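You operate a simulated robot arm through the tools that you are given. There is no shell and no other tool.

You are at the controls of a simulated two-armed robot. One attempt, no reset.

TASK
On the wooden work shelf of the tall rack, pour about 80 ml from the blue cup into the clear measuring cup, holding that steady with the other hand, and put the blue cup back.

Only the result counts: the job must be done as asked and must still hold three seconds after the hand-in. Knocking over, shifting, dropping, spilling or breaking anything else fails it.

THE ROBOT
Two 7-joint arms with two-finger parallel grippers on one trunk, on a base that moves. Base frame: it is fixed to the floor where the robot stands at the start and does not move with it; the origin is under the middle of the robot, x ahead of it, y to its left, z up. Readings come in m, rad, newtons and seconds.
The left shoulder is at the start at [0.02, 0.113, 1.222], the right one opposite. With the tool pointing down near the work surface each hand reaches from about 0.24 to 0.6 m from the robot's upright axis, wherever it stands, measured 20 degrees to its own side. Payload 1.57 kg a hand.
The tool frame of a hand sits at the grasp point between the pads (the TCP): z along the fingers, y along the line on which they close. The tips reach 0.03 m beyond it. The gripper opens to 0.08 m. The fingers are 0.017 m wide and 0.012 m thick; the gripper's body (0.04 by 0.082 m) begins 0.08 m behind the TCP.
Orientation is told as [roll, pitch, yaw] about the base's x, y, z axes, in that order, counted from this pose: with the fingers straight down and closing along the base's y, the tool's x points along the base's -x, its y along +y and its z along -z.

THE INTERFACE
- The arms move only by the tool apply_moves. It takes "left_deltas", "right_deltas" or both (then of equal length, played together; a hand with none holds still); each is a list of rows, each a list of 7 numbers: the turn, a rotation vector about the tool's x, y, z in rad, then the shift along the tool's x, y, z in m, then the closure in counts, from 0 (fully open) to 255 (shut). In form: [[ax, ay, az, tx, ty, tz, grip], ...]. A call has 1 to 20 rows; each row is the pose to reach, as a shift and turn from the pose commanded when the call began, along the tool's axes at that moment. Each row takes 0.2 s and may step no farther than 0.05 m and 0.15 rad from the row before; otherwise, or with a gripper value out of range, the whole call is refused. Where a pose cannot be reached the arm comes as near as it can. A force on the tool above 40 N (or 10 N above the force at the start of the call, whichever is more), or a blocked arm, ends the call early, and 0.2 s more pass. The fingers move at their own pace (about 0.045 m/s each) and stop on an object; they squeeze with about 30 N. The grip force told is the motor's: it shows also when the fingers shut on nothing. Time passes only in rows, and 0.2 s behind the last, so rows that repeat a pose let the fingers close. The reply holds the time, the measured pose of the TCP, the force on the tool along the base axes, the opening and the grip force, in the units named above and with some noise, with the torque about the TCP (base axes, N m) and any sound that the robot's microphone picked up, and new pictures: "pictures" is both (left out), scene, wrist or none (wrist: the cameras of the hands that moved).
- Cameras (640 x 400 px; columns grow to the right, rows downward): "scene" is now at [0.1004, 0.0224, 1.3814]; the picture's right is [0.24, -0.97, 0.00], its down [-0.23, -0.06, -0.97] and it looks along [0.94, 0.23, -0.24] (base axes); focal length 214 px, centre (320, 200). "left" rides on the left gripper at [0.072, 0.006, -0.122] in its tool frame; the picture's right is [-0.09, 1.00, 0.00], its down [-0.84, -0.08, -0.54] and it looks along [-0.54, -0.05, 0.84] (tool axes); focal length 238 px, centre (320, 200). "right" rides on the right gripper at [0.072, -0.007, -0.122] in its tool frame; the picture's right is [0.09, 1.00, 0.00], its down [-0.84, 0.08, -0.54] and it looks along [-0.54, 0.05, 0.84] (tool axes); focal length 238 px, centre (320, 200).
- slide_trunk(by): moves the trunk up (or, below 0, down) by that many m; the arms and the scene camera ride with it, the base frame stays. It gives what a move gives, with no picture.
- base_move(legs): drives the robot by 1 to 6 legs, each [ahead, left, turn to the left] in m, m and rad, along the robot's own axes; the way and the turn of a leg run together, so that a leg with both is an arc; at most 1.5 m and 3.142 rad a leg. The arms and the cameras ride along, it lands a little off, and it stops where it bumps. It gives what a move gives, and a new picture of the scene camera.
- head_to(pan, tilt): turns the head with the scene camera to pan (to the left, within 1.396 rad either way) and tilt (down, from -0.506 to 1.204), counted from straight ahead of the robot. It gives what a move gives, and a new picture of the scene camera.
- probe_pixels(camera, pixels): for up to 12 pixels [column, row] of the newest picture of that camera ("zoom" is the newest enlarged one), the place [x, y, z] in the base frame of the surface seen there, good to about 0.002 m. No time passes.
- close_up(camera, box): a new picture of the part [left, top, right, bottom] of that camera's present view, enlarged. No time passes.
- finish_job(): hands the job in; it is judged then, once.

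Leave the grippers open and the arms clear of the work at the hand-in unless told otherwise.

The tools are called after "Emit:" as name(argument=value, ...) on one line, values as JSON. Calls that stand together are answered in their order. apply_moves: Moves the arms, as the interface text tells. Its arguments: {"type":"object","properties":{"left_deltas":{"type":"array"},"right_deltas":{"type":"array"},"pictures":{"type":"string","enum":["both","scene","wrist","none"]}},"required":[]} The other tools are called the same way: slide_trunk (by) moves the trunk up or down; base_move (legs) drives the base; head_to (pan, tilt) turns the head that bears the scene camera; probe_pixels (camera, pixels) gives the place of the surface under pixels of a picture; close_up (camera, box) takes an enlarged picture of a part of a camera's view; finish_job () hands the job in.

At the start:

```text
time_s: 0.0
left_eef_pos: [0.3735, 0.3186, 1.2653]
left_tcp_rot: [-0.003, 0.0, 0.0]
left_contact_force: [0.3, 0.6, -0.7]
left_ft_torque: [0.0, -0.01, -0.01]
left_gripper_width: 0.0799
left_finger_force: 0.1
right_eef_pos: [0.3384, -0.0217, 1.3674]
right_tcp_rot: [0.0, 0.0, -0.002]
right_contact_force: [0.9, 0.8, 0.3]
right_ft_torque: [0.01, -0.01, -0.02]
right_gripper_width: 0.0801
right_finger_force: 0.2
trunk travel left (down, up): [-0.275, 0.295]
robot x, y, heading: [0.0012, -0.0038, -0.0]
head pan, tilt (commanded): [0.243, 0.243]
```

scene: 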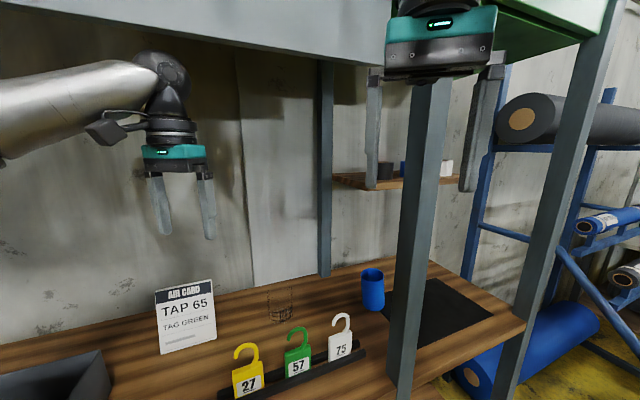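
right: 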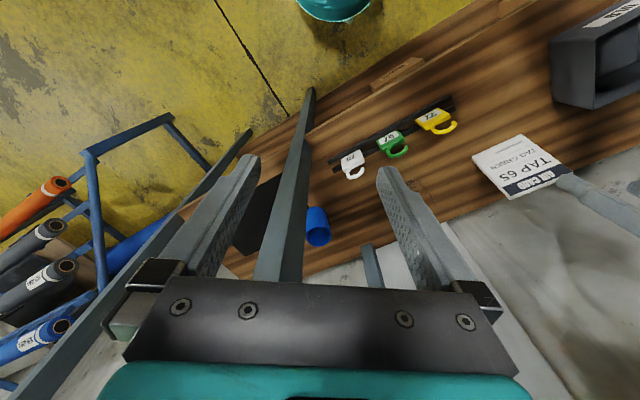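
left: 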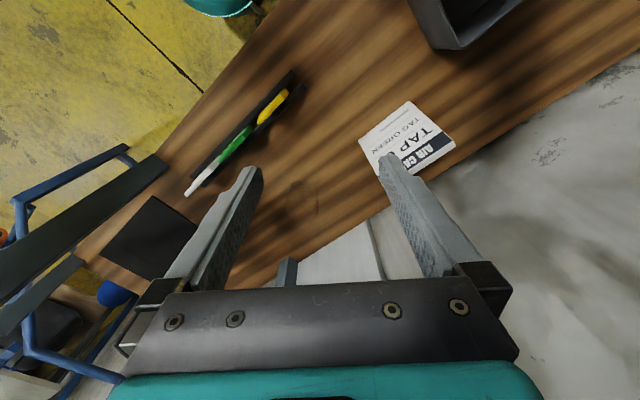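

I see the wooden shelf with a blue cup near (373, 290), a clear measuring cup near (280, 305), tags, and a card. I'll enlarge that area and probe some points first.

Emit:
close_up(camera="scene", box=[220, 240, 440, 378])

Emit:
probe_pixels(camera="scene", pixels=[[373, 290], [373, 270], [280, 305], [280, 320], [340, 265], [300, 390], [430, 310], [410, 250], [325, 250], [185, 310], [500, 330], [240, 100]])

```text
2.90 times, centred on (330, 309) of scene
```

zoom: 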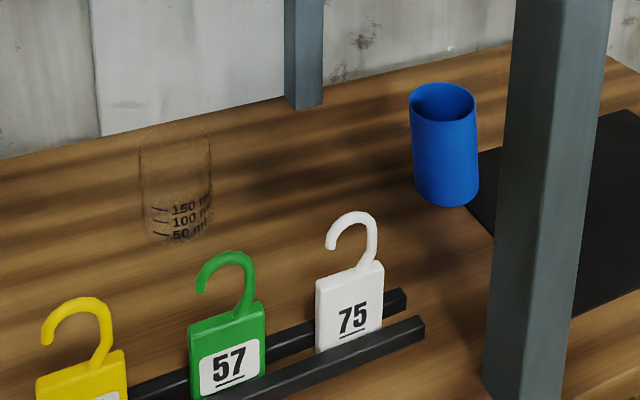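

```text
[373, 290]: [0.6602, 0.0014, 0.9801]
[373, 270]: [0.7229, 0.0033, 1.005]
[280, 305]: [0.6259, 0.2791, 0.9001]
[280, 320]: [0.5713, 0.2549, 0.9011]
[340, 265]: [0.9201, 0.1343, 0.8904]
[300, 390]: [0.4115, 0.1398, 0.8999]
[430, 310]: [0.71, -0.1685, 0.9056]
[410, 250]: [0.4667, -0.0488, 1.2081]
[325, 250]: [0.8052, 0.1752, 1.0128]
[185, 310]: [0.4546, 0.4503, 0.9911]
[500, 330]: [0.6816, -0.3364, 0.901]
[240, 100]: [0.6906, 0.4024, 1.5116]
```

The shelf is at z ≈ 0.90, and there's a rack post at about (0.467, -0.049) in front of the blue cup. I'll probe the enlarged picture for the cups, posts and edges.

Emit:
probe_pixels(camera="zoom", pixels=[[445, 195], [445, 150], [413, 100], [477, 100], [443, 122], [443, 86], [180, 236], [180, 215], [176, 138], [145, 200], [212, 200], [188, 208]])

Emit:
probe_pixels(camera="zoom", pixels=[[520, 380], [560, 380], [505, 200], [570, 200], [285, 100], [320, 100], [410, 300], [425, 325], [360, 220], [350, 345], [215, 258], [370, 270]])

Emit:
head_to(pan=0.1, tilt=0.7)

```text
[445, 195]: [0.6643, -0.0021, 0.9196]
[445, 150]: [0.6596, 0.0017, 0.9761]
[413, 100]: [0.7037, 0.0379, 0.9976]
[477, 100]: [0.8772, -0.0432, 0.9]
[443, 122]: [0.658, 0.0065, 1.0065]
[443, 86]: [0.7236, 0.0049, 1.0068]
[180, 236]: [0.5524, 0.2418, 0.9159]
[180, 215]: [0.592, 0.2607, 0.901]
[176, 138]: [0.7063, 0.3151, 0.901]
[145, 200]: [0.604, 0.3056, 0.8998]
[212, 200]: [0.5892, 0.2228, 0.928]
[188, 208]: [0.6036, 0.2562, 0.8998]
```

```text
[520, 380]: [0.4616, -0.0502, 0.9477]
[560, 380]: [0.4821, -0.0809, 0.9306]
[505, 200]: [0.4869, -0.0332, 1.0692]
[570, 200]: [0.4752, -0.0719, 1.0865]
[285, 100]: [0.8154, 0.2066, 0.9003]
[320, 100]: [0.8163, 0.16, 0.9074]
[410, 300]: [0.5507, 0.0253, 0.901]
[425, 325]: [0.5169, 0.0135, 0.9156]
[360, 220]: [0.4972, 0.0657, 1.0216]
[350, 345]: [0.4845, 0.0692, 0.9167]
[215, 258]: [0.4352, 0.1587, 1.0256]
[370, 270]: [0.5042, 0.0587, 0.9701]
```

```text
time_s: 0.9
left_eef_pos: [0.3727, 0.3186, 1.2639]
left_tcp_rot: [0.001, 0.0, -0.001]
left_contact_force: [0.4, -0.5, 0.3]
left_ft_torque: [-0.02, -0.02, 0.0]
left_gripper_width: 0.0799
left_finger_force: 0.1
right_eef_pos: [0.3384, -0.0226, 1.3663]
right_tcp_rot: [-0.001, 0.0, 0.002]
right_contact_force: [-0.2, 0.7, -0.5]
right_ft_torque: [0.01, 0.02, -0.01]
right_gripper_width: 0.08
right_finger_force: 0.1
trunk travel left (down, up): [-0.275, 0.295]
robot x, y, heading: [-0.0013, -0.0016, 0.004]
head pan, tilt (commanded): [0.099, 0.7]
```

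scene: 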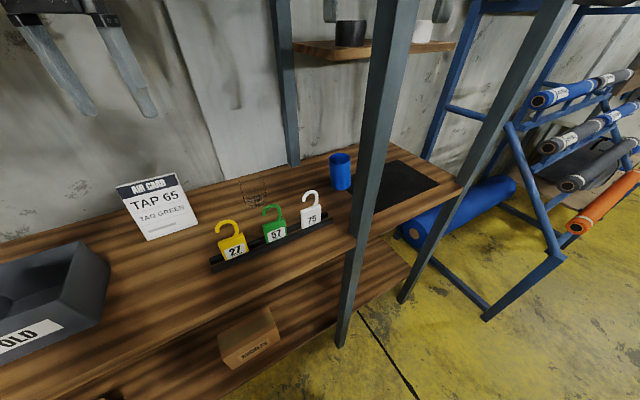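

The rack is turned relative to me. I'll probe the shelf's front and back edges and the posts to get its orientation.

Emit:
probe_pixels(camera="scene", pixels=[[150, 320], [250, 282], [330, 250], [360, 230], [400, 205], [455, 185], [425, 165], [385, 142], [240, 180], [120, 207], [450, 220], [400, 20]])

Emit:
probe_pixels(camera="scene", pixels=[[345, 330], [372, 150], [395, 40], [415, 285], [490, 120], [288, 130], [370, 50], [430, 45], [350, 35], [60, 270], [150, 205], [250, 330]])

Emit:
head_to(pan=0.1, tilt=-0.2)

```text
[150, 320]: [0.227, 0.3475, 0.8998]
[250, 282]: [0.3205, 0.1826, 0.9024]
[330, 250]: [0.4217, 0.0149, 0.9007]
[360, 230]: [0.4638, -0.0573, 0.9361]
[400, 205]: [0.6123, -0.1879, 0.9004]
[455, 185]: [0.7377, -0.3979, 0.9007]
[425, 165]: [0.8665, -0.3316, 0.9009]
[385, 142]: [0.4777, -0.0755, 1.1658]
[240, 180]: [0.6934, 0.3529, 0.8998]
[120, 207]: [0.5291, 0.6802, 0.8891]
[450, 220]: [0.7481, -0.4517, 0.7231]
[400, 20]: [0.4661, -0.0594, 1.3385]
```

```text
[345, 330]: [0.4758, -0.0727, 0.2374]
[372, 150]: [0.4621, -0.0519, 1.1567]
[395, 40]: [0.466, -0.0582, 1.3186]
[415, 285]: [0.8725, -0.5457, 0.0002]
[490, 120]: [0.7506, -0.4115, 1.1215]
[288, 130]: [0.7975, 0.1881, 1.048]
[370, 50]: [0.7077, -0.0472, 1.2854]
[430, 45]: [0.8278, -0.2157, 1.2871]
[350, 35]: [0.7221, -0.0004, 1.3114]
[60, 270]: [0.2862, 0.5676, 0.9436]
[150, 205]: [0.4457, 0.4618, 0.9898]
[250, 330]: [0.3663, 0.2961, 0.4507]
```

```text
time_s: 2.1
left_eef_pos: [0.3735, 0.3181, 1.2647]
left_tcp_rot: [-0.001, 0.0, 0.0]
left_contact_force: [-0.6, 1.2, 0.2]
left_ft_torque: [-0.02, 0.01, -0.02]
left_gripper_width: 0.0799
left_finger_force: 0.1
right_eef_pos: [0.3379, -0.0231, 1.3678]
right_tcp_rot: [0.0, 0.0, 0.001]
right_contact_force: [0.0, -0.8, 0.3]
right_ft_torque: [0.01, -0.05, 0.01]
right_gripper_width: 0.0802
right_finger_force: 0.0
trunk travel left (down, up): [-0.275, 0.295]
robot x, y, heading: [0.0039, -0.0013, -0.002]
head pan, tilt (commanded): [0.099, -0.201]
```

scene: 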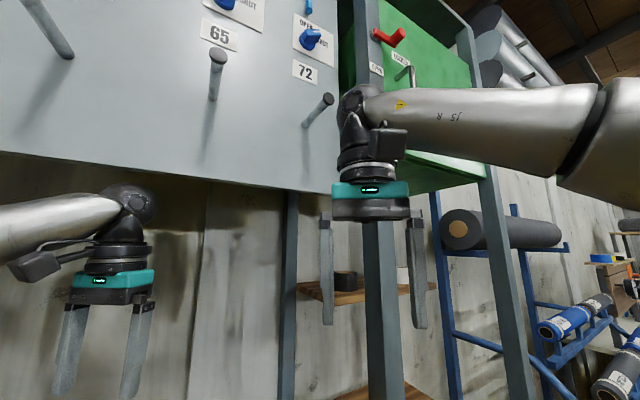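

There's a panel above and a small shelf at z ≈ 1.285 near the blue cup. I'll probe the panel's bottom edge and the small shelf.

Emit:
probe_pixels(camera="scene", pixels=[[50, 155], [200, 178], [320, 190], [250, 100], [300, 290], [345, 303], [425, 288], [345, 280], [455, 180], [430, 160], [220, 55], [325, 100]])

Emit:
head_to(pan=-0.1, tilt=0.25)

```text
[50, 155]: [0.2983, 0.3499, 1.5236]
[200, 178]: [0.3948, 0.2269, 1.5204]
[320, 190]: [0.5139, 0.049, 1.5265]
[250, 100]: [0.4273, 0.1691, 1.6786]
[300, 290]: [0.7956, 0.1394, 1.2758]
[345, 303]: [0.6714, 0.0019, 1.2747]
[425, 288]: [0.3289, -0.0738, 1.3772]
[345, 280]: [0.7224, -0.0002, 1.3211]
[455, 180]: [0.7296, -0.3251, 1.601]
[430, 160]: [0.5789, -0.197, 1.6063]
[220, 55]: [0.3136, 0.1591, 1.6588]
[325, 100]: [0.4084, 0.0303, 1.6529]
```

```text
time_s: 3.0
left_eef_pos: [0.3729, 0.3179, 1.266]
left_tcp_rot: [-0.001, 0.0, 0.001]
left_contact_force: [-0.1, 1.3, 0.1]
left_ft_torque: [-0.01, -0.01, -0.02]
left_gripper_width: 0.0799
left_finger_force: 0.1
right_eef_pos: [0.3375, -0.022, 1.366]
right_tcp_rot: [0.001, 0.002, 0.002]
right_contact_force: [0.5, -0.4, -0.5]
right_ft_torque: [0.0, -0.01, -0.01]
right_gripper_width: 0.0797
right_finger_force: 0.1
trunk travel left (down, up): [-0.275, 0.295]
robot x, y, heading: [0.0033, -0.0, 0.001]
head pan, tilt (commanded): [-0.099, 0.25]
```

scene: 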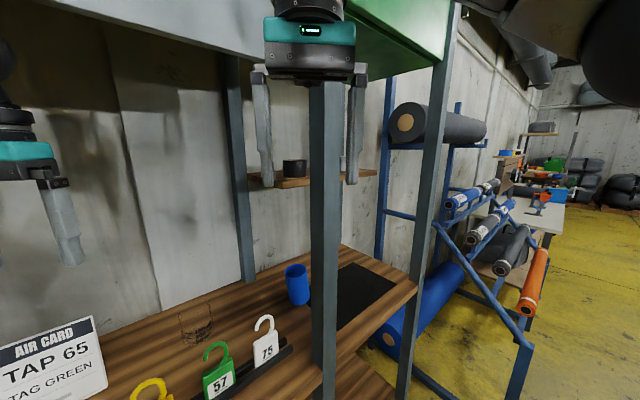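

The rack is turned about 0.62 rad to the left. The panel bottom is at z ≈ 1.515 and the small shelf (z ≈ 1.27) hangs above the blue cup. Next I'll look at the objects from a better head angle and see how close my base is to the rack.

Emit:
head_to(pan=0.15, tilt=1.15)

Emit:
head_to(pan=0.2, tilt=0.55)

Emit:
close_up(camera="scene", box=[200, 150, 400, 275])

```text
time_s: 4.2
left_eef_pos: [0.3719, 0.3185, 1.2644]
left_tcp_rot: [-0.003, 0.0, 0.0]
left_contact_force: [-0.1, -0.8, 0.1]
left_ft_torque: [0.02, -0.01, -0.02]
left_gripper_width: 0.0799
left_finger_force: 0.1
right_eef_pos: [0.3387, -0.0235, 1.3668]
right_tcp_rot: [0.001, 0.0, 0.001]
right_contact_force: [-0.3, 0.2, 0.1]
right_ft_torque: [-0.02, 0.03, 0.01]
right_gripper_width: 0.0803
right_finger_force: 0.1
trunk travel left (down, up): [-0.275, 0.295]
robot x, y, heading: [-0.0042, 0.0013, -0.001]
head pan, tilt (commanded): [0.15, 1.15]
```

scene: 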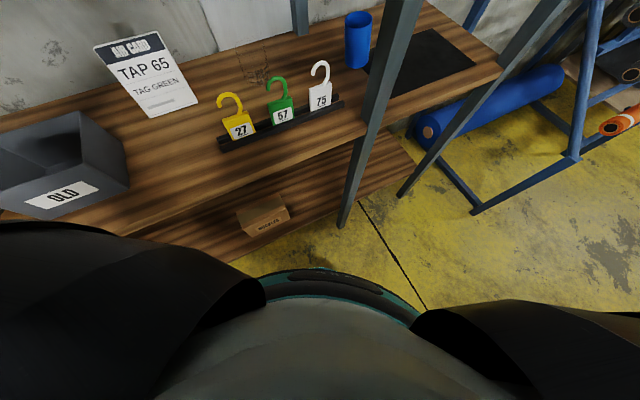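

```text
time_s: 5.2
left_eef_pos: [0.3731, 0.318, 1.2642]
left_tcp_rot: [-0.002, 0.001, 0.0]
left_contact_force: [-0.2, -0.1, 0.2]
left_ft_torque: [-0.01, -0.01, 0.0]
left_gripper_width: 0.0801
left_finger_force: 0.1
right_eef_pos: [0.338, -0.0214, 1.3672]
right_tcp_rot: [0.0, 0.002, -0.002]
right_contact_force: [0.7, -0.3, -0.5]
right_ft_torque: [0.01, 0.03, -0.01]
right_gripper_width: 0.0797
right_finger_force: 0.1
trunk travel left (down, up): [-0.275, 0.295]
robot x, y, heading: [-0.0005, -0.0015, 0.003]
head pan, tilt (commanded): [0.201, 0.55]
```

scene: 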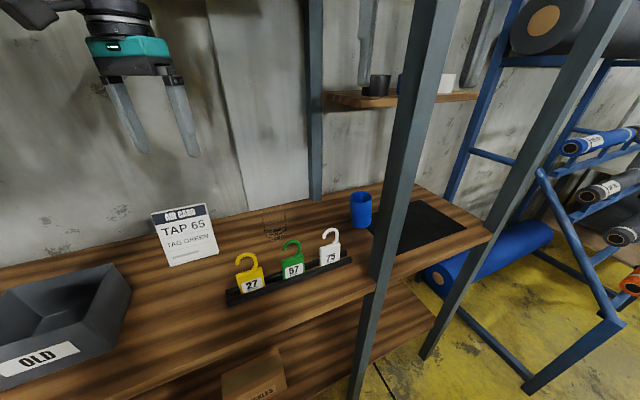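

```text
3.20 times, centred on (300, 212) of scene
```

zoom: 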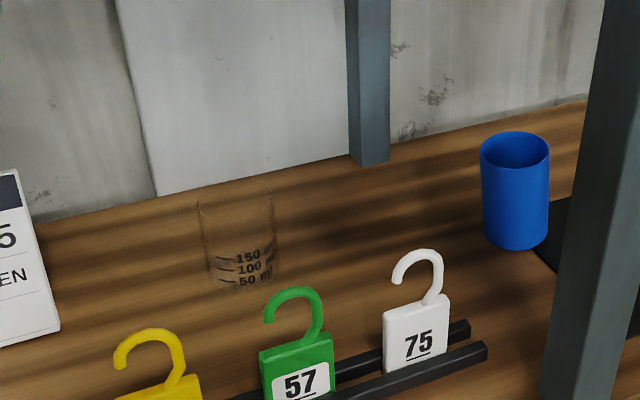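

I'll check the left and right hand cameras with close-ups for the clear cup and the blue cup's inside.

Emit:
close_up(camera="left", box=[220, 130, 420, 255])

Emit:
close_up(camera="right", box=[260, 130, 420, 230])

Emit:
probe_pixels(camera="scene", pixels=[[360, 195], [330, 232], [330, 250], [293, 245], [292, 265], [244, 256], [249, 278], [228, 295], [350, 258], [155, 215], [218, 250], [215, 207]])

```text
3.20 times, centred on (320, 192) of left
```

zoom: 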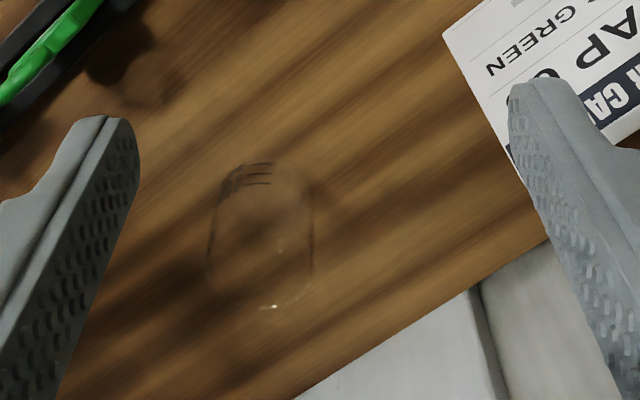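

```text
4.00 times, centred on (340, 180) of right
```

zoom: 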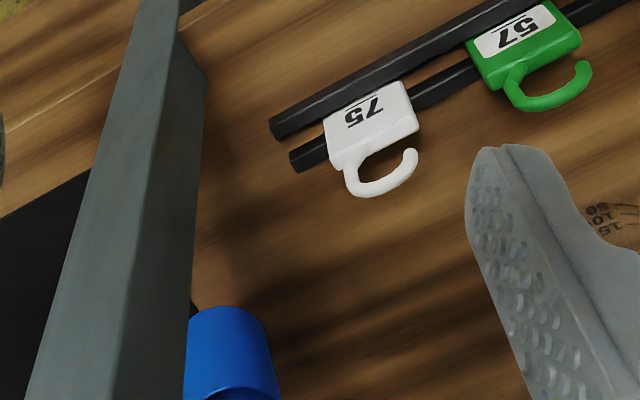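

```text
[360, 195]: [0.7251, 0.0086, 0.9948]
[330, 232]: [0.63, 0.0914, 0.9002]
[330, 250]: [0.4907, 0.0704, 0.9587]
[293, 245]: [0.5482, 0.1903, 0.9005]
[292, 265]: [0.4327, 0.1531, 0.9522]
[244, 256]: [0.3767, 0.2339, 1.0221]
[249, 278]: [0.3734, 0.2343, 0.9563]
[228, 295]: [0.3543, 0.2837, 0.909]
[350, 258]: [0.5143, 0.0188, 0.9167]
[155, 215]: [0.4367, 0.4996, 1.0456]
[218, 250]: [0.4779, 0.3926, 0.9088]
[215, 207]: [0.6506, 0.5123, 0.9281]
```

I need to know how much room my base has in front of the rack. I'll look down again and probe the base rim near (340, 285) and the lower shelf edge.

Emit:
head_to(pan=0.3, tilt=1.2)

```text
time_s: 6.2
left_eef_pos: [0.3728, 0.3172, 1.2636]
left_tcp_rot: [-0.002, -0.001, 0.0]
left_contact_force: [1.0, 0.8, 0.4]
left_ft_torque: [-0.04, -0.01, 0.02]
left_gripper_width: 0.0802
left_finger_force: 0.1
right_eef_pos: [0.3397, -0.0222, 1.3661]
right_tcp_rot: [0.001, -0.001, 0.0]
right_contact_force: [-0.4, 0.2, -0.2]
right_ft_torque: [-0.01, -0.02, 0.01]
right_gripper_width: 0.0801
right_finger_force: 0.1
trunk travel left (down, up): [-0.275, 0.295]
robot x, y, heading: [0.0013, -0.002, 0.002]
head pan, tilt (commanded): [0.3, 1.201]
```

scene: 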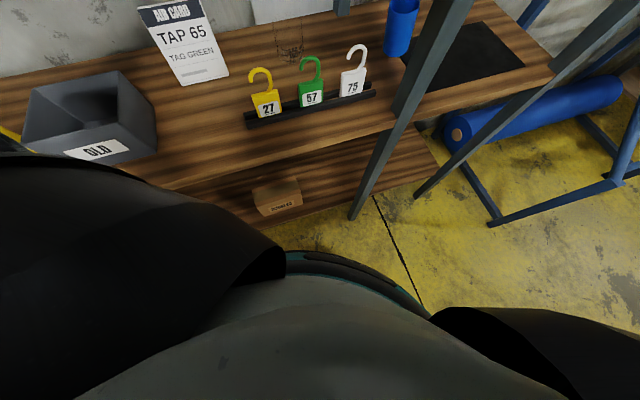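

Emit:
probe_pixels(camera="scene", pixels=[[325, 255], [360, 268], [400, 293], [300, 253], [260, 225], [320, 205], [355, 215], [290, 225], [270, 195], [290, 170], [160, 170], [250, 60]])

Emit:
close_up(camera="scene", box=[230, 0, 430, 125])

```text
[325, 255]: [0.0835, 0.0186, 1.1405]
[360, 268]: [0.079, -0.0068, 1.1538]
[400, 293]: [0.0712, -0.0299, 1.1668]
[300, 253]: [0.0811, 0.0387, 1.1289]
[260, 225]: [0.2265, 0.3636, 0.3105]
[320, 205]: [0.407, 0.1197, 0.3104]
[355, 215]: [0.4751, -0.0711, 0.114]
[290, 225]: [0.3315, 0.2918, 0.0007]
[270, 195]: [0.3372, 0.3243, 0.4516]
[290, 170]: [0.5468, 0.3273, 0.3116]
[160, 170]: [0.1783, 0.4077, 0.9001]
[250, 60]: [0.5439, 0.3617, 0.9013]
```

```text
3.20 times, centred on (330, 62) of scene
```

zoom: 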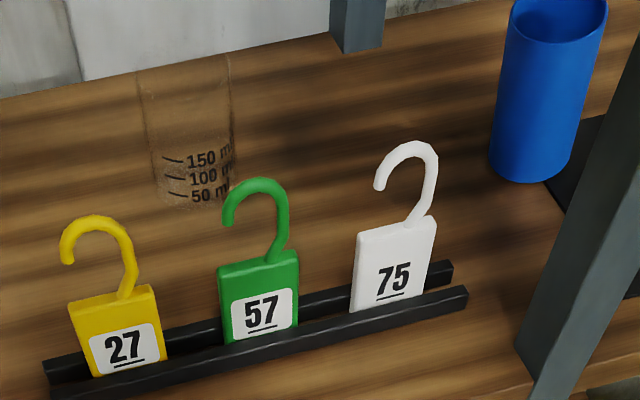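

The robot base itself isn't in view, and the lower shelf edge is at n ≈ 0.40 from me, so I'll only move a little. The right wrist is near the valve pegs (about z 1.65), so I'll lower the right hand 0.17 m straight down before driving.

Emit:
apply_moves(right_deltas=[[0, 0, 0, 0, 0, 0.04, 0], [0, 0, 0, 0, 0, 0.08, 0], [0, 0, 0, 0, 0, 0.12, 0], [0, 0, 0, 0, 0, 0.16, 0], [0, 0, 0, 0, 0, 0.17, 0]], pictures="none")

Emit:
head_to(pan=0.1, tilt=0.3)

```text
time_s: 7.4
left_eef_pos: [0.374, 0.3178, 1.2633]
left_tcp_rot: [-0.002, 0.0, 0.0]
left_contact_force: [-0.2, -0.2, 0.5]
left_ft_torque: [-0.01, 0.03, -0.01]
left_gripper_width: 0.0801
left_finger_force: 0.0
right_eef_pos: [0.339, -0.0217, 1.1978]
right_tcp_rot: [0.002, 0.0, -0.002]
right_contact_force: [-0.5, 0.4, 0.6]
right_ft_torque: [0.0, 0.01, -0.01]
right_gripper_width: 0.08
right_finger_force: 0.1
trunk travel left (down, up): [-0.275, 0.295]
robot x, y, heading: [0.0018, -0.0017, 0.001]
head pan, tilt (commanded): [0.3, 1.201]
```

```text
time_s: 8.6
left_eef_pos: [0.3743, 0.3179, 1.2631]
left_tcp_rot: [-0.002, 0.001, 0.0]
left_contact_force: [0.8, 0.8, -0.6]
left_ft_torque: [0.0, 0.06, -0.01]
left_gripper_width: 0.08
left_finger_force: 0.1
right_eef_pos: [0.3389, -0.0212, 1.1967]
right_tcp_rot: [-0.001, 0.0, 0.002]
right_contact_force: [-0.5, 0.3, -0.3]
right_ft_torque: [0.01, 0.01, -0.03]
right_gripper_width: 0.0801
right_finger_force: 0.1
trunk travel left (down, up): [-0.275, 0.295]
robot x, y, heading: [-0.0039, -0.0027, 0.001]
head pan, tilt (commanded): [0.099, 0.3]
```

scene: 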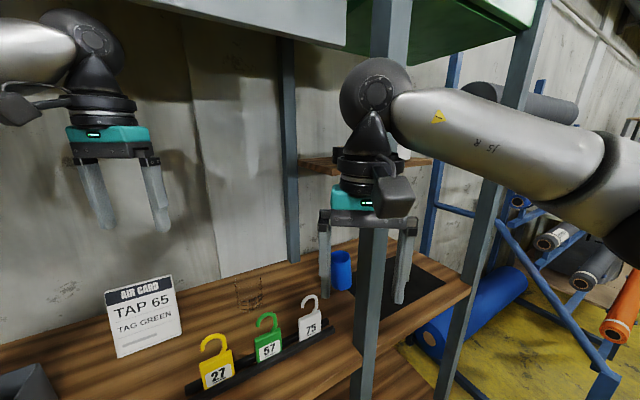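

The right elbow sits well out to the right. I'll probe points on the right arm (wrist, forearm, elbow) to see how it would pass the post.

Emit:
probe_pixels(camera="scene", pixels=[[375, 90], [410, 120], [490, 115], [560, 160], [600, 170], [620, 215], [90, 40], [30, 60], [365, 170], [395, 200], [590, 210], [480, 150]])

Emit:
head_to(pan=-0.7, tilt=0.5)

```text
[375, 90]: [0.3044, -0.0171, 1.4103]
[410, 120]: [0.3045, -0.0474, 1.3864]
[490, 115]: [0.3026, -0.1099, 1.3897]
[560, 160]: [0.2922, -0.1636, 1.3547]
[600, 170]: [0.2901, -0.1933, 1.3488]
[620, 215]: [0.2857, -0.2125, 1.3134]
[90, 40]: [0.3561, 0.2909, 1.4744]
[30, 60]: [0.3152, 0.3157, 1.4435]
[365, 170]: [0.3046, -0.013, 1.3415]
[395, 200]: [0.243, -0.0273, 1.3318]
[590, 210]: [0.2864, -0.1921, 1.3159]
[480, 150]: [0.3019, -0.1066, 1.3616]
```

```text
time_s: 9.8
left_eef_pos: [0.3741, 0.3183, 1.2647]
left_tcp_rot: [-0.002, 0.0, 0.001]
left_contact_force: [0.4, -0.9, -0.1]
left_ft_torque: [0.03, 0.01, 0.0]
left_gripper_width: 0.0799
left_finger_force: 0.1
right_eef_pos: [0.3381, -0.0208, 1.1963]
right_tcp_rot: [0.0, -0.001, -0.001]
right_contact_force: [-0.2, -0.3, 0.4]
right_ft_torque: [0.03, -0.01, -0.01]
right_gripper_width: 0.08
right_finger_force: 0.0
trunk travel left (down, up): [-0.275, 0.295]
robot x, y, heading: [-0.0014, 0.0004, -0.001]
head pan, tilt (commanded): [-0.7, 0.499]
```

scene: 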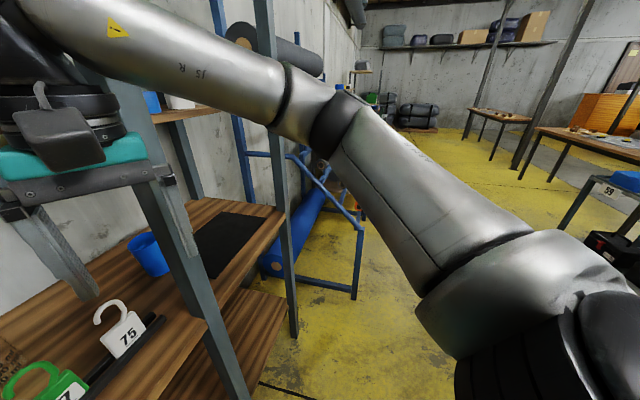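

I'll probe the elbow and upper arm in this view.

Emit:
probe_pixels(camera="scene", pixels=[[345, 115], [290, 100], [310, 110], [430, 200], [500, 270], [560, 290], [200, 60], [275, 200], [195, 300]])

```text
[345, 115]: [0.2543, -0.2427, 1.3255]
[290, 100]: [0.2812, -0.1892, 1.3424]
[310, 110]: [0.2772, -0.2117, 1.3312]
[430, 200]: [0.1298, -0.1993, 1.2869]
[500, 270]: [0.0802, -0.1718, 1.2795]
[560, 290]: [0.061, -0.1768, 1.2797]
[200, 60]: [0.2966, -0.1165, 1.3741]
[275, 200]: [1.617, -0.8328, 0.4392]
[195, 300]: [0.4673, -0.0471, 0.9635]
```

The elbow layout makes the right arm pass too close to the post if it picks up the blue cup. My plan is this:
- Stand facing the rack with the post between the arms.
- Take the blue cup with the left hand, coming from the left bay.
- Steady the clear cup with the right hand, coming from the right bay.

First I'll move the right hand out to the right so it stays clear of the post.

Emit:
apply_moves(right_deltas=[[0, 0, 0, 0.005, -0.04, 0, 0], [0, 0, 0, 0.01, -0.08, 0, 0], [0, 0, 0, 0.015, -0.12, 0, 0], [0, 0, 0, 0.02, -0.16, 0, 0], [0, 0, 0, 0.025, -0.19, 0, 0]], pictures="none")

Emit:
head_to(pan=-0.6, tilt=0.7)

```text
time_s: 11.0
left_eef_pos: [0.3727, 0.3174, 1.2656]
left_tcp_rot: [-0.002, 0.001, 0.0]
left_contact_force: [0.6, 0.5, -0.5]
left_ft_torque: [0.01, 0.01, -0.01]
left_gripper_width: 0.08
left_finger_force: 0.0
right_eef_pos: [0.3126, -0.2121, 1.1953]
right_tcp_rot: [0.001, 0.001, 0.0]
right_contact_force: [0.0, -0.3, -0.1]
right_ft_torque: [-0.03, -0.01, 0.02]
right_gripper_width: 0.08
right_finger_force: 0.1
trunk travel left (down, up): [-0.275, 0.295]
robot x, y, heading: [0.0009, -0.0011, 0.002]
head pan, tilt (commanded): [-0.7, 0.499]
```

```text
time_s: 11.7
left_eef_pos: [0.3731, 0.3185, 1.2637]
left_tcp_rot: [-0.003, 0.001, -0.001]
left_contact_force: [0.3, -0.9, 0.1]
left_ft_torque: [0.0, -0.01, -0.02]
left_gripper_width: 0.0799
left_finger_force: 0.1
right_eef_pos: [0.3129, -0.2116, 1.195]
right_tcp_rot: [0.003, 0.0, 0.001]
right_contact_force: [-0.5, -0.5, -0.3]
right_ft_torque: [-0.03, 0.02, -0.01]
right_gripper_width: 0.0797
right_finger_force: 0.0
trunk travel left (down, up): [-0.275, 0.295]
robot x, y, heading: [-0.0017, -0.0002, -0.001]
head pan, tilt (commanded): [-0.6, 0.7]
```

scene: 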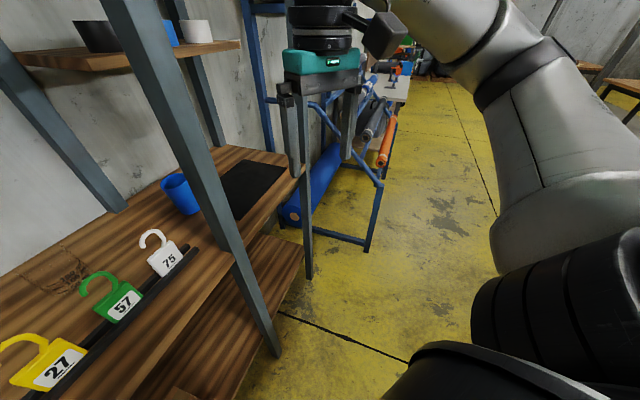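

The floor to the right is clear. I'll back off 0.15 m, turn left 0.62 rad to face the rack, and then slide right 0.46 m.

Emit:
base_move(legs=[[-0.15, 0, 0], [0, 0, 0.62], [0, -0.46, 0]])

Emit:
head_to(pan=0.0, tilt=0.55)

```text
time_s: 17.1
left_eef_pos: [0.2404, 0.0978, 1.2643]
left_tcp_rot: [0.0, 0.0, 0.616]
left_contact_force: [0.1, 0.9, 0.3]
left_ft_torque: [0.03, 0.04, 0.01]
left_gripper_width: 0.0801
left_finger_force: 0.1
right_eef_pos: [0.4956, -0.3679, 1.1956]
right_tcp_rot: [0.003, 0.0, 0.616]
right_contact_force: [-0.3, 0.2, 1.3]
right_ft_torque: [0.0, -0.02, -0.01]
right_gripper_width: 0.0801
right_finger_force: 0.2
trunk travel left (down, up): [-0.275, 0.295]
robot x, y, heading: [0.1171, -0.3761, 0.616]
head pan, tilt (commanded): [-0.6, 0.7]
```

scene: 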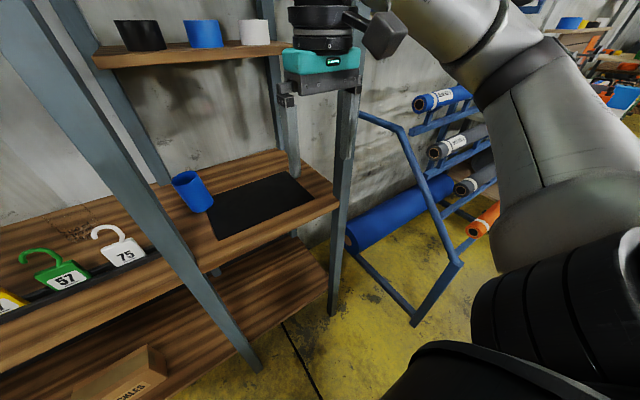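

```text
time_s: 18.1
left_eef_pos: [0.2394, 0.1005, 1.2639]
left_tcp_rot: [-0.003, 0.001, 0.615]
left_contact_force: [0.2, 0.5, 0.1]
left_ft_torque: [-0.02, -0.01, -0.01]
left_gripper_width: 0.0798
left_finger_force: 0.0
right_eef_pos: [0.4972, -0.3667, 1.1961]
right_tcp_rot: [0.0, 0.0, 0.614]
right_contact_force: [-0.7, 1.2, 0.5]
right_ft_torque: [-0.01, -0.02, 0.02]
right_gripper_width: 0.0798
right_finger_force: 0.1
trunk travel left (down, up): [-0.275, 0.295]
robot x, y, heading: [0.1186, -0.3778, 0.617]
head pan, tilt (commanded): [0.0, 0.55]
```

scene: 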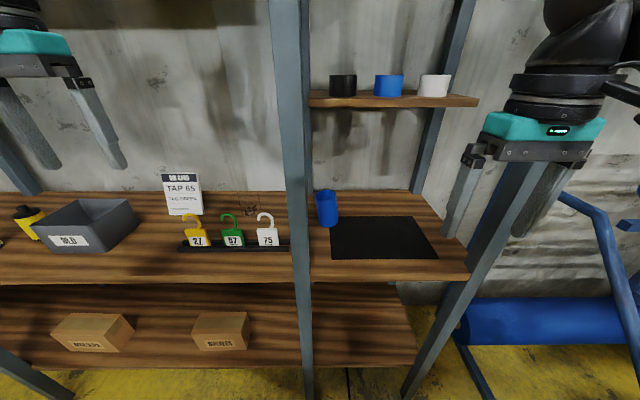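

I'm now squared up to the rack with the post dead ahead, the left bay (clear cup, tags) to the left and the right bay (blue cup, mat) to the right. Both hands are clear, so I'll drive ahead 0.14 m.

Emit:
base_move(legs=[[0.14, 0, 0]])

Emit:
head_to(pan=0.15, tilt=0.7)

```text
time_s: 19.4
left_eef_pos: [0.3592, 0.1818, 1.2645]
left_tcp_rot: [-0.001, -0.001, 0.611]
left_contact_force: [-0.6, 0.1, -0.3]
left_ft_torque: [-0.01, 0.01, 0.02]
left_gripper_width: 0.0799
left_finger_force: 0.0
right_eef_pos: [0.6125, -0.2861, 1.1953]
right_tcp_rot: [-0.002, 0.0, 0.611]
right_contact_force: [-0.5, 0.1, 0.1]
right_ft_torque: [-0.02, 0.0, 0.01]
right_gripper_width: 0.0798
right_finger_force: 0.1
trunk travel left (down, up): [-0.275, 0.295]
robot x, y, heading: [0.231, -0.2972, 0.609]
head pan, tilt (commanded): [0.0, 0.55]
```

scene: 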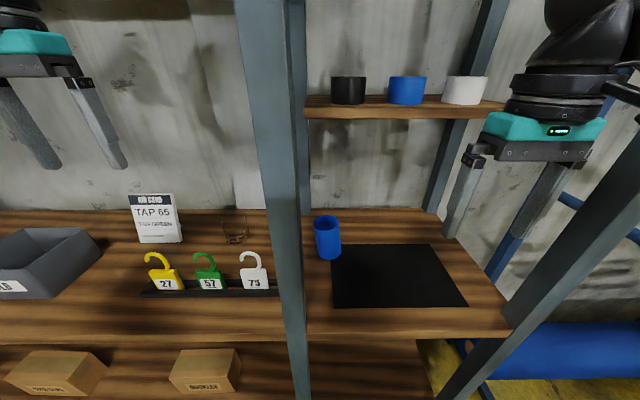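

```text
time_s: 20.1
left_eef_pos: [0.357, 0.1813, 1.2639]
left_tcp_rot: [-0.002, -0.001, 0.613]
left_contact_force: [0.2, -1.3, 0.6]
left_ft_torque: [0.03, 0.02, 0.02]
left_gripper_width: 0.0799
left_finger_force: 0.1
right_eef_pos: [0.6122, -0.2867, 1.1956]
right_tcp_rot: [-0.001, 0.0, 0.612]
right_contact_force: [0.5, -0.2, 0.4]
right_ft_torque: [-0.04, 0.0, 0.0]
right_gripper_width: 0.0799
right_finger_force: 0.0
trunk travel left (down, up): [-0.275, 0.295]
robot x, y, heading: [0.2344, -0.2928, 0.615]
head pan, tilt (commanded): [0.15, 0.7]
```

scene: 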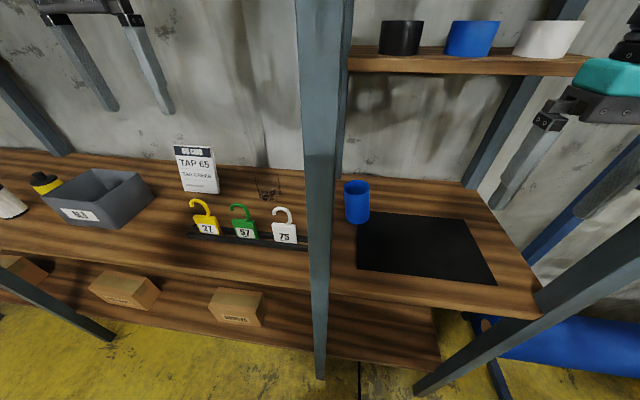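

Good. Now I'll enlarge the cup area and probe it closely.

Emit:
close_up(camera="scene", box=[180, 140, 388, 270])

```text
3.08 times, centred on (284, 205) of scene
```

zoom: 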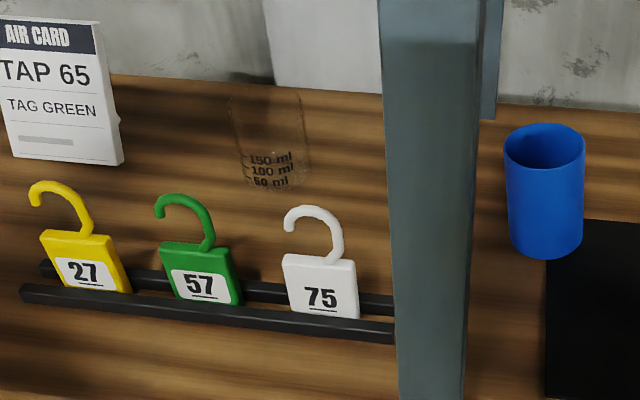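

Probing the blue cup, tags, card, measuring cup marks, and post in this enlarged view.

Emit:
probe_pixels(camera="zoom", pixels=[[545, 200], [545, 172], [545, 128], [545, 140], [515, 200], [575, 200], [510, 152], [581, 152], [545, 250], [545, 262], [530, 150], [560, 150]])

Emit:
probe_pixels(camera="zoom", pixels=[[286, 275], [352, 275], [300, 208], [340, 250], [178, 196], [240, 280], [48, 184], [120, 160], [100, 25], [10, 155], [395, 300], [385, 100]])

Emit:
probe_pixels(camera="zoom", pixels=[[270, 160], [260, 172], [275, 182], [272, 190], [265, 90], [230, 110], [303, 110], [245, 160], [288, 155], [300, 160], [490, 50], [475, 200]])

```text
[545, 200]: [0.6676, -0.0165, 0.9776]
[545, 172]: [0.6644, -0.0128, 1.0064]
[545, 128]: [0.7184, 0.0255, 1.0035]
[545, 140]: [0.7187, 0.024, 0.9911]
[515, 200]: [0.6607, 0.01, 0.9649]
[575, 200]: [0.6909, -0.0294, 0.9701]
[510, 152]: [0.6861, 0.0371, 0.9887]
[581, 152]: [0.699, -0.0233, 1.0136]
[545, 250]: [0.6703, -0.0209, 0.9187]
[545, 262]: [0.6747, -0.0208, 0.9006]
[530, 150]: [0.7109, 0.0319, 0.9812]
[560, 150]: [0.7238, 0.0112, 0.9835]
```

```text
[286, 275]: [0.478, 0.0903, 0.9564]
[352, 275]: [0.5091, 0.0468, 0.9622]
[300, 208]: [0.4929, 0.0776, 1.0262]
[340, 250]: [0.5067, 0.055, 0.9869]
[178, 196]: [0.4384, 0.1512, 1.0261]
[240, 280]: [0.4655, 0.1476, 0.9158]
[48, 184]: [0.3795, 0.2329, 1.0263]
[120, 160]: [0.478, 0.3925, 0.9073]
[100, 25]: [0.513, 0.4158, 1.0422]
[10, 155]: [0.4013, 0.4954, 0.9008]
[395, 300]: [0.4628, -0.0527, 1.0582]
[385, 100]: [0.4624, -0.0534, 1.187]
```

```text
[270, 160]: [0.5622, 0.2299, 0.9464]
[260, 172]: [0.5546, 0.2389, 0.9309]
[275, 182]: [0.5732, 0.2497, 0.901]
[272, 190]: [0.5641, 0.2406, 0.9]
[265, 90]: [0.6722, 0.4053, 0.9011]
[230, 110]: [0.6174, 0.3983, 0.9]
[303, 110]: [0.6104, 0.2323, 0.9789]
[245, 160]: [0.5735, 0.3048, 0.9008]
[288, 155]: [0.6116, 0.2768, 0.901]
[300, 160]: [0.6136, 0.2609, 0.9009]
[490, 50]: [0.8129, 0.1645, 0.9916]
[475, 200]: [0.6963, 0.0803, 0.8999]
```

I now have a good layout:
- **Blue cup:** centre (0.694, 0.004), radius ≈ 0.034, rim z ≈ 1.007.
- **Clear cup:** centre ≈ (0.585, 0.260), radius ≈ 0.0375, with the 50/100/150 marks at z ≈ 0.916/0.931/0.946.
- **Tag hooks:** top out at z ≈ 1.03.

The left hand stays high and clear while I yaw it about 1.21 rad to the right so it can reach across behind the post.

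Emit:
apply_moves(left_deltas=[[0, 0, 0.14, 0, 0, 0, 0], [0, 0, 0.28, 0, 0, 0, 0], [0, 0, 0.42, 0, 0, 0, 0], [0, 0, 0.56, 0, 0, 0, 0], [0, 0, 0.7, 0, 0, 0, 0], [0, 0, 0.84, 0, 0, 0, 0], [0, 0, 0.98, 0, 0, 0, 0], [0, 0, 1.12, 0, 0, 0, 0], [0, 0, 1.21, 0, 0, 0, 0]], pictures="scene")

```text
time_s: 22.1
left_eef_pos: [0.3573, 0.1799, 1.2644]
left_tcp_rot: [0.0, -0.002, -0.6]
left_contact_force: [-0.5, 0.1, 0.2]
left_ft_torque: [0.02, 0.0, 0.01]
left_gripper_width: 0.0802
left_finger_force: 0.0
right_eef_pos: [0.6127, -0.287, 1.1958]
right_tcp_rot: [0.001, 0.001, 0.609]
right_contact_force: [0.9, 0.5, 0.0]
right_ft_torque: [0.0, 0.01, 0.0]
right_gripper_width: 0.08
right_finger_force: 0.0
trunk travel left (down, up): [-0.275, 0.295]
robot x, y, heading: [0.2354, -0.2921, 0.611]
head pan, tilt (commanded): [0.15, 0.7]
```

scene: 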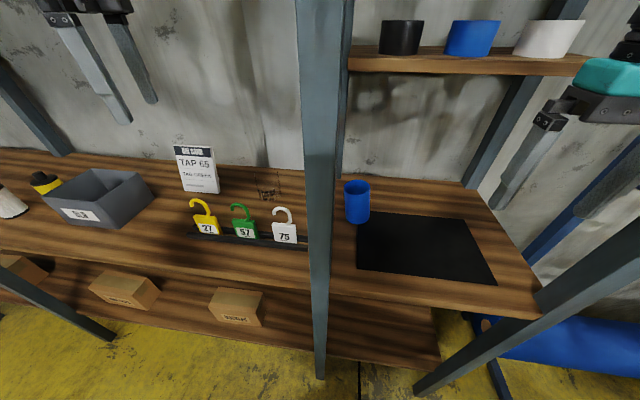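

The yaw is reached. Now I'll pitch the left fingers forward by 0.873 rad, so they point 40° below horizontal.

Emit:
apply_moves(left_deltas=[[0, -0.145, 0, 0, 0, 0, 0], [0, -0.29, 0, 0, 0, 0, 0], [0, -0.435, 0, 0, 0, 0, 0], [0, -0.58, 0, 0, 0, 0, 0], [0, -0.725, 0, 0, 0, 0, 0], [0, -0.873, 0, 0, 0, 0, 0]], pictures="both")

```text
time_s: 23.6
left_eef_pos: [0.3566, 0.1809, 1.2653]
left_tcp_rot: [0.002, -0.878, -0.599]
left_contact_force: [-0.5, 0.9, -0.4]
left_ft_torque: [0.0, 0.04, 0.0]
left_gripper_width: 0.08
left_finger_force: 0.0
right_eef_pos: [0.611, -0.2861, 1.1959]
right_tcp_rot: [0.0, 0.002, 0.61]
right_contact_force: [0.6, 0.9, -0.1]
right_ft_torque: [0.0, 0.0, 0.03]
right_gripper_width: 0.0799
right_finger_force: 0.0
trunk travel left (down, up): [-0.275, 0.295]
robot x, y, heading: [0.2293, -0.2922, 0.607]
head pan, tilt (commanded): [0.15, 0.7]
```

scene: 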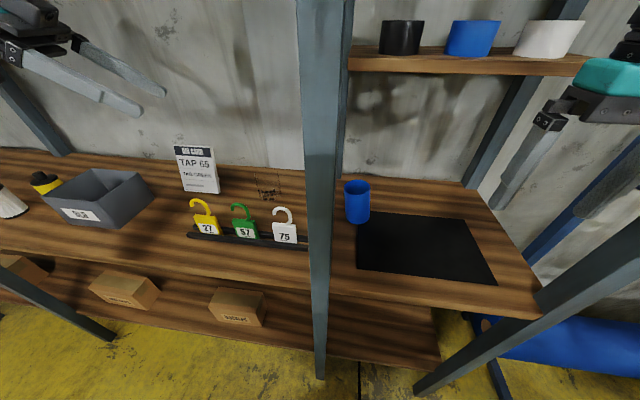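
left: 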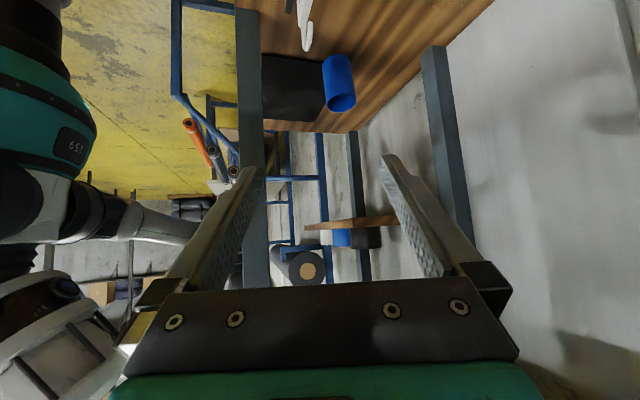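

The left wrist camera sees the blue cup at (340, 85) with a clear lane behind the post. I'll move the left hand in and down along that lane, stopping short of the cup.

Emit:
apply_moves(left_deltas=[[0, 0, 0, -0.0012, 0.0168, 0.0384, 0], [0, 0, 0, -0.0023, 0.0337, 0.0767, 0], [0, 0, 0, -0.0035, 0.0505, 0.115, 0], [0, 0, 0, -0.0046, 0.0673, 0.1534, 0], [0, 0, 0, -0.0174, 0.068, 0.188, 0], [0, 0, 0, -0.0302, 0.0686, 0.2227, 0], [0, 0, 0, -0.0429, 0.0693, 0.2573, 0], [0, 0, 0, -0.0557, 0.0699, 0.292, 0]], pictures="both")

```text
time_s: 25.4
left_eef_pos: [0.6094, 0.0906, 1.1196]
left_tcp_rot: [0.0, -0.871, -0.598]
left_contact_force: [-0.2, -0.2, 0.4]
left_ft_torque: [0.01, -0.02, -0.01]
left_gripper_width: 0.08
left_finger_force: 0.2
right_eef_pos: [0.6128, -0.2874, 1.1948]
right_tcp_rot: [0.002, -0.001, 0.611]
right_contact_force: [1.0, 0.7, -0.1]
right_ft_torque: [0.04, 0.04, -0.02]
right_gripper_width: 0.08
right_finger_force: 0.1
trunk travel left (down, up): [-0.275, 0.295]
robot x, y, heading: [0.234, -0.2955, 0.604]
head pan, tilt (commanded): [0.15, 0.7]
```

scene: 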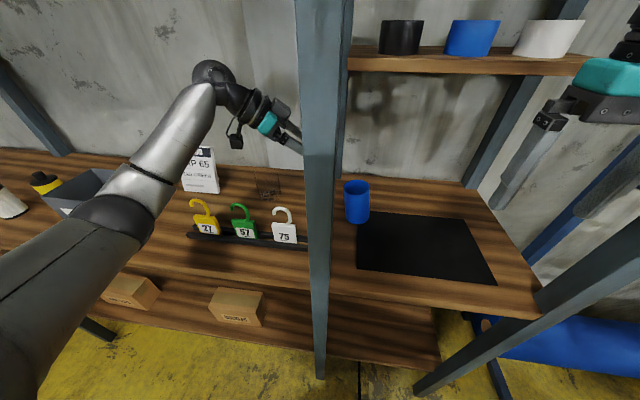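
left: 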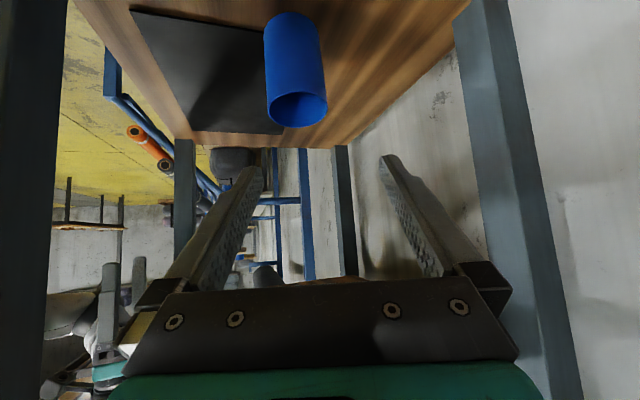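

The arm follows well. I'll look into the blue cup's mouth near (297, 108) in the left camera and check the elbow position in the scene view.

Emit:
close_up(camera="left", box=[240, 5, 360, 135])

Emit:
probe_pixels(camera="scene", pixels=[[120, 220], [150, 180], [185, 130], [210, 75], [90, 230], [40, 290], [235, 140], [265, 120]])

Emit:
probe_pixels(camera="left", pixels=[[297, 50], [268, 60], [322, 60], [297, 98], [297, 108], [285, 120], [310, 118], [267, 95], [327, 92], [30, 200], [500, 150], [20, 50]])

```text
3.08 times, centred on (300, 70) of left
```

zoom: 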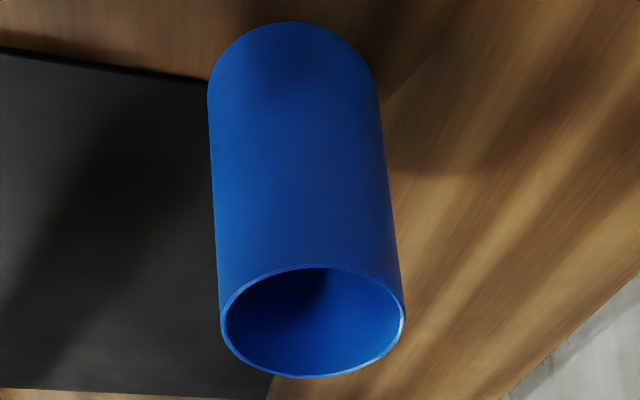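

```text
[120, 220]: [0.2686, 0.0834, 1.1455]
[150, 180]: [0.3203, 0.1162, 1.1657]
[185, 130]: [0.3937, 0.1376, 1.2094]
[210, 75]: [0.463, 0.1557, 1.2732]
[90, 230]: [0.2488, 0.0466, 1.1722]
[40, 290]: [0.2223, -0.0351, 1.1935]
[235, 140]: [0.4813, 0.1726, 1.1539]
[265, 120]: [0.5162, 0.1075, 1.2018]
```

```text
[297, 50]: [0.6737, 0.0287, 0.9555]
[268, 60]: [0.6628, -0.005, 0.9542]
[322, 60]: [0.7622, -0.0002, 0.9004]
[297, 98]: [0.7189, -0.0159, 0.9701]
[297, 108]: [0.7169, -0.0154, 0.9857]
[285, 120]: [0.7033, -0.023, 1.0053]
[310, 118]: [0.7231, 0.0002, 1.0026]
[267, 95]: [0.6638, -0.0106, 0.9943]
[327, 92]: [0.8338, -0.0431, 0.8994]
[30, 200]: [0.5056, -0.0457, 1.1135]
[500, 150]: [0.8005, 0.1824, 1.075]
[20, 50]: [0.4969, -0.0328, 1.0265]
```

The cup's inside is empty down to at least z ≈ 0.97, so there is freeboard. Next I'll place the open fingers above the blue cup at z ≈ 1.06.

Emit:
apply_moves(left_deltas=[[0, 0, 0, -0.0076, -0.0061, 0.0323, 0], [0, 0, 0, -0.0152, -0.0122, 0.0646, 0], [0, 0, 0, -0.0229, -0.0183, 0.0969, 0], [0, 0, 0, -0.0305, -0.0244, 0.1292, 0]], pictures="both")

```text
time_s: 26.4
left_eef_pos: [0.6973, 0.0045, 1.0594]
left_tcp_rot: [-0.002, -0.873, -0.596]
left_contact_force: [-0.1, 0.1, 1.3]
left_ft_torque: [-0.01, 0.03, -0.03]
left_gripper_width: 0.0799
left_finger_force: 0.1
right_eef_pos: [0.6134, -0.2871, 1.1967]
right_tcp_rot: [0.001, 0.0, 0.614]
right_contact_force: [0.6, -0.6, -0.2]
right_ft_torque: [0.04, 0.02, 0.03]
right_gripper_width: 0.08
right_finger_force: 0.0
trunk travel left (down, up): [-0.275, 0.295]
robot x, y, heading: [0.233, -0.2886, 0.611]
head pan, tilt (commanded): [0.15, 0.7]
```

scene: 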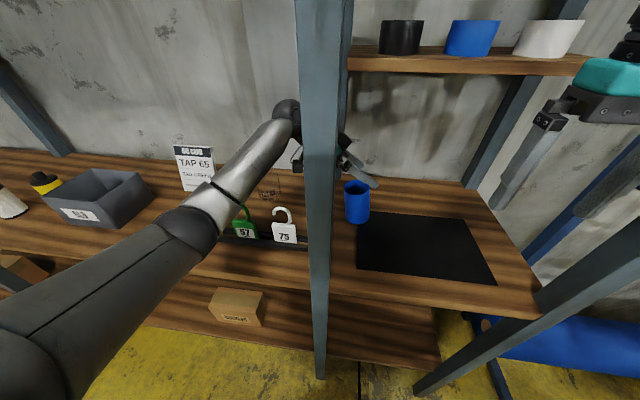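
left: 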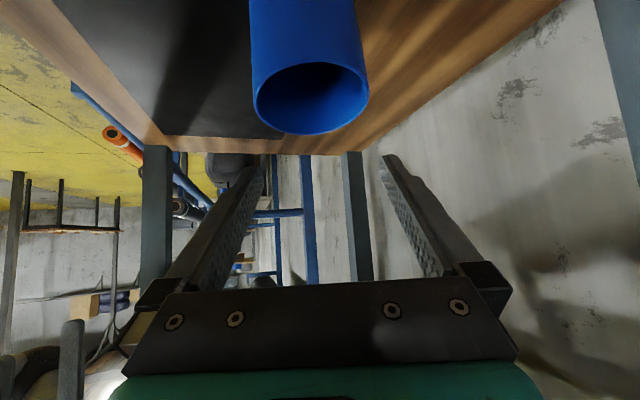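

The cup mouth shows at about (311, 98) in the left camera. I'll probe the rim points to fine-align before descending.

Emit:
close_up(camera="left", box=[230, 40, 390, 140])

Emit:
probe_pixels(camera="left", pixels=[[256, 98], [366, 98], [311, 134], [311, 63], [275, 124], [345, 126], [254, 60], [360, 60], [311, 75], [311, 110], [270, 70], [350, 70]])

```text
4.00 times, centred on (310, 90) of left
```

zoom: 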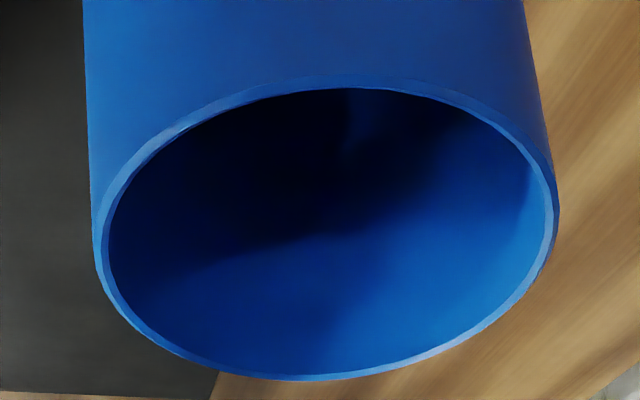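

```text
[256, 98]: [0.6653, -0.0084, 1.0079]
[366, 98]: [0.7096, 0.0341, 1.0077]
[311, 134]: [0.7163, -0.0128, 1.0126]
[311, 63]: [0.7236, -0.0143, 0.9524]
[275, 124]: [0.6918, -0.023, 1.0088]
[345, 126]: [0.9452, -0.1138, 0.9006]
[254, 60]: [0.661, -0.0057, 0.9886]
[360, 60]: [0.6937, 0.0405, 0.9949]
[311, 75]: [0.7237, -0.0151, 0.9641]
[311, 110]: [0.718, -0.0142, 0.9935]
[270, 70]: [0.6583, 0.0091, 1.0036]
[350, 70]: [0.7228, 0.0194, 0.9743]
```

The cup centre is about (0.693, 0.005), within 2 to 4 mm of the hand. I'll descend vertically to TCP z ≈ 0.975 with that small correction, keeping the fingers open.

Emit:
apply_moves(left_deltas=[[0, 0, 0, 0.0167, -0.0017, 0.013, 0], [0, 0, 0, 0.0334, -0.0017, 0.0259, 0], [0, 0, 0, 0.0502, -0.0017, 0.0388, 0], [0, 0, 0, 0.0669, -0.0017, 0.0517, 0]], pictures="both")

```text
time_s: 27.4
left_eef_pos: [0.6915, 0.0047, 0.9754]
left_tcp_rot: [-0.001, -0.875, -0.598]
left_contact_force: [0.8, 0.6, -0.3]
left_ft_torque: [-0.06, 0.01, -0.01]
left_gripper_width: 0.0801
left_finger_force: 0.0
right_eef_pos: [0.6124, -0.2869, 1.1957]
right_tcp_rot: [0.0, 0.0, 0.611]
right_contact_force: [0.0, 0.9, 1.1]
right_ft_torque: [-0.02, 0.01, 0.01]
right_gripper_width: 0.08
right_finger_force: 0.1
trunk travel left (down, up): [-0.275, 0.295]
robot x, y, heading: [0.2326, -0.2958, 0.612]
head pan, tilt (commanded): [0.15, 0.7]
```

scene: 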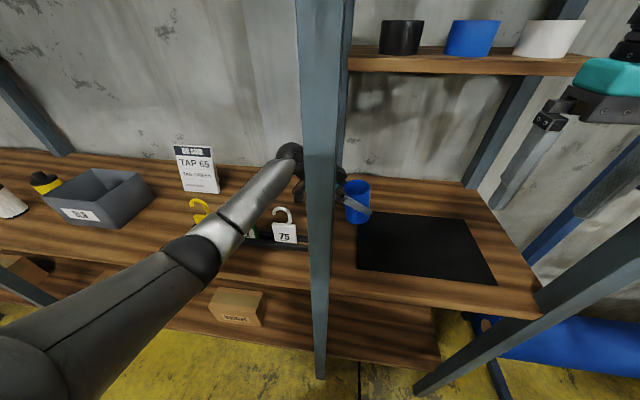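
left: 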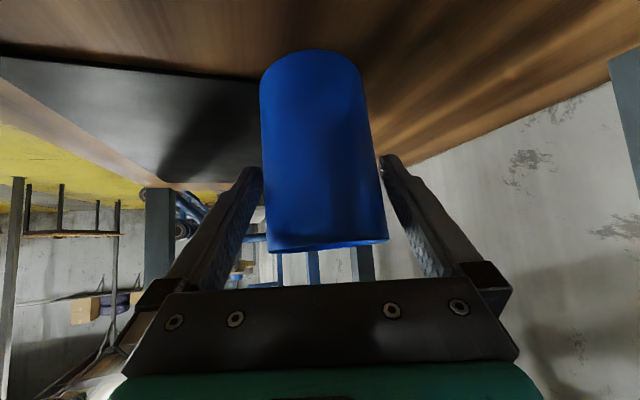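

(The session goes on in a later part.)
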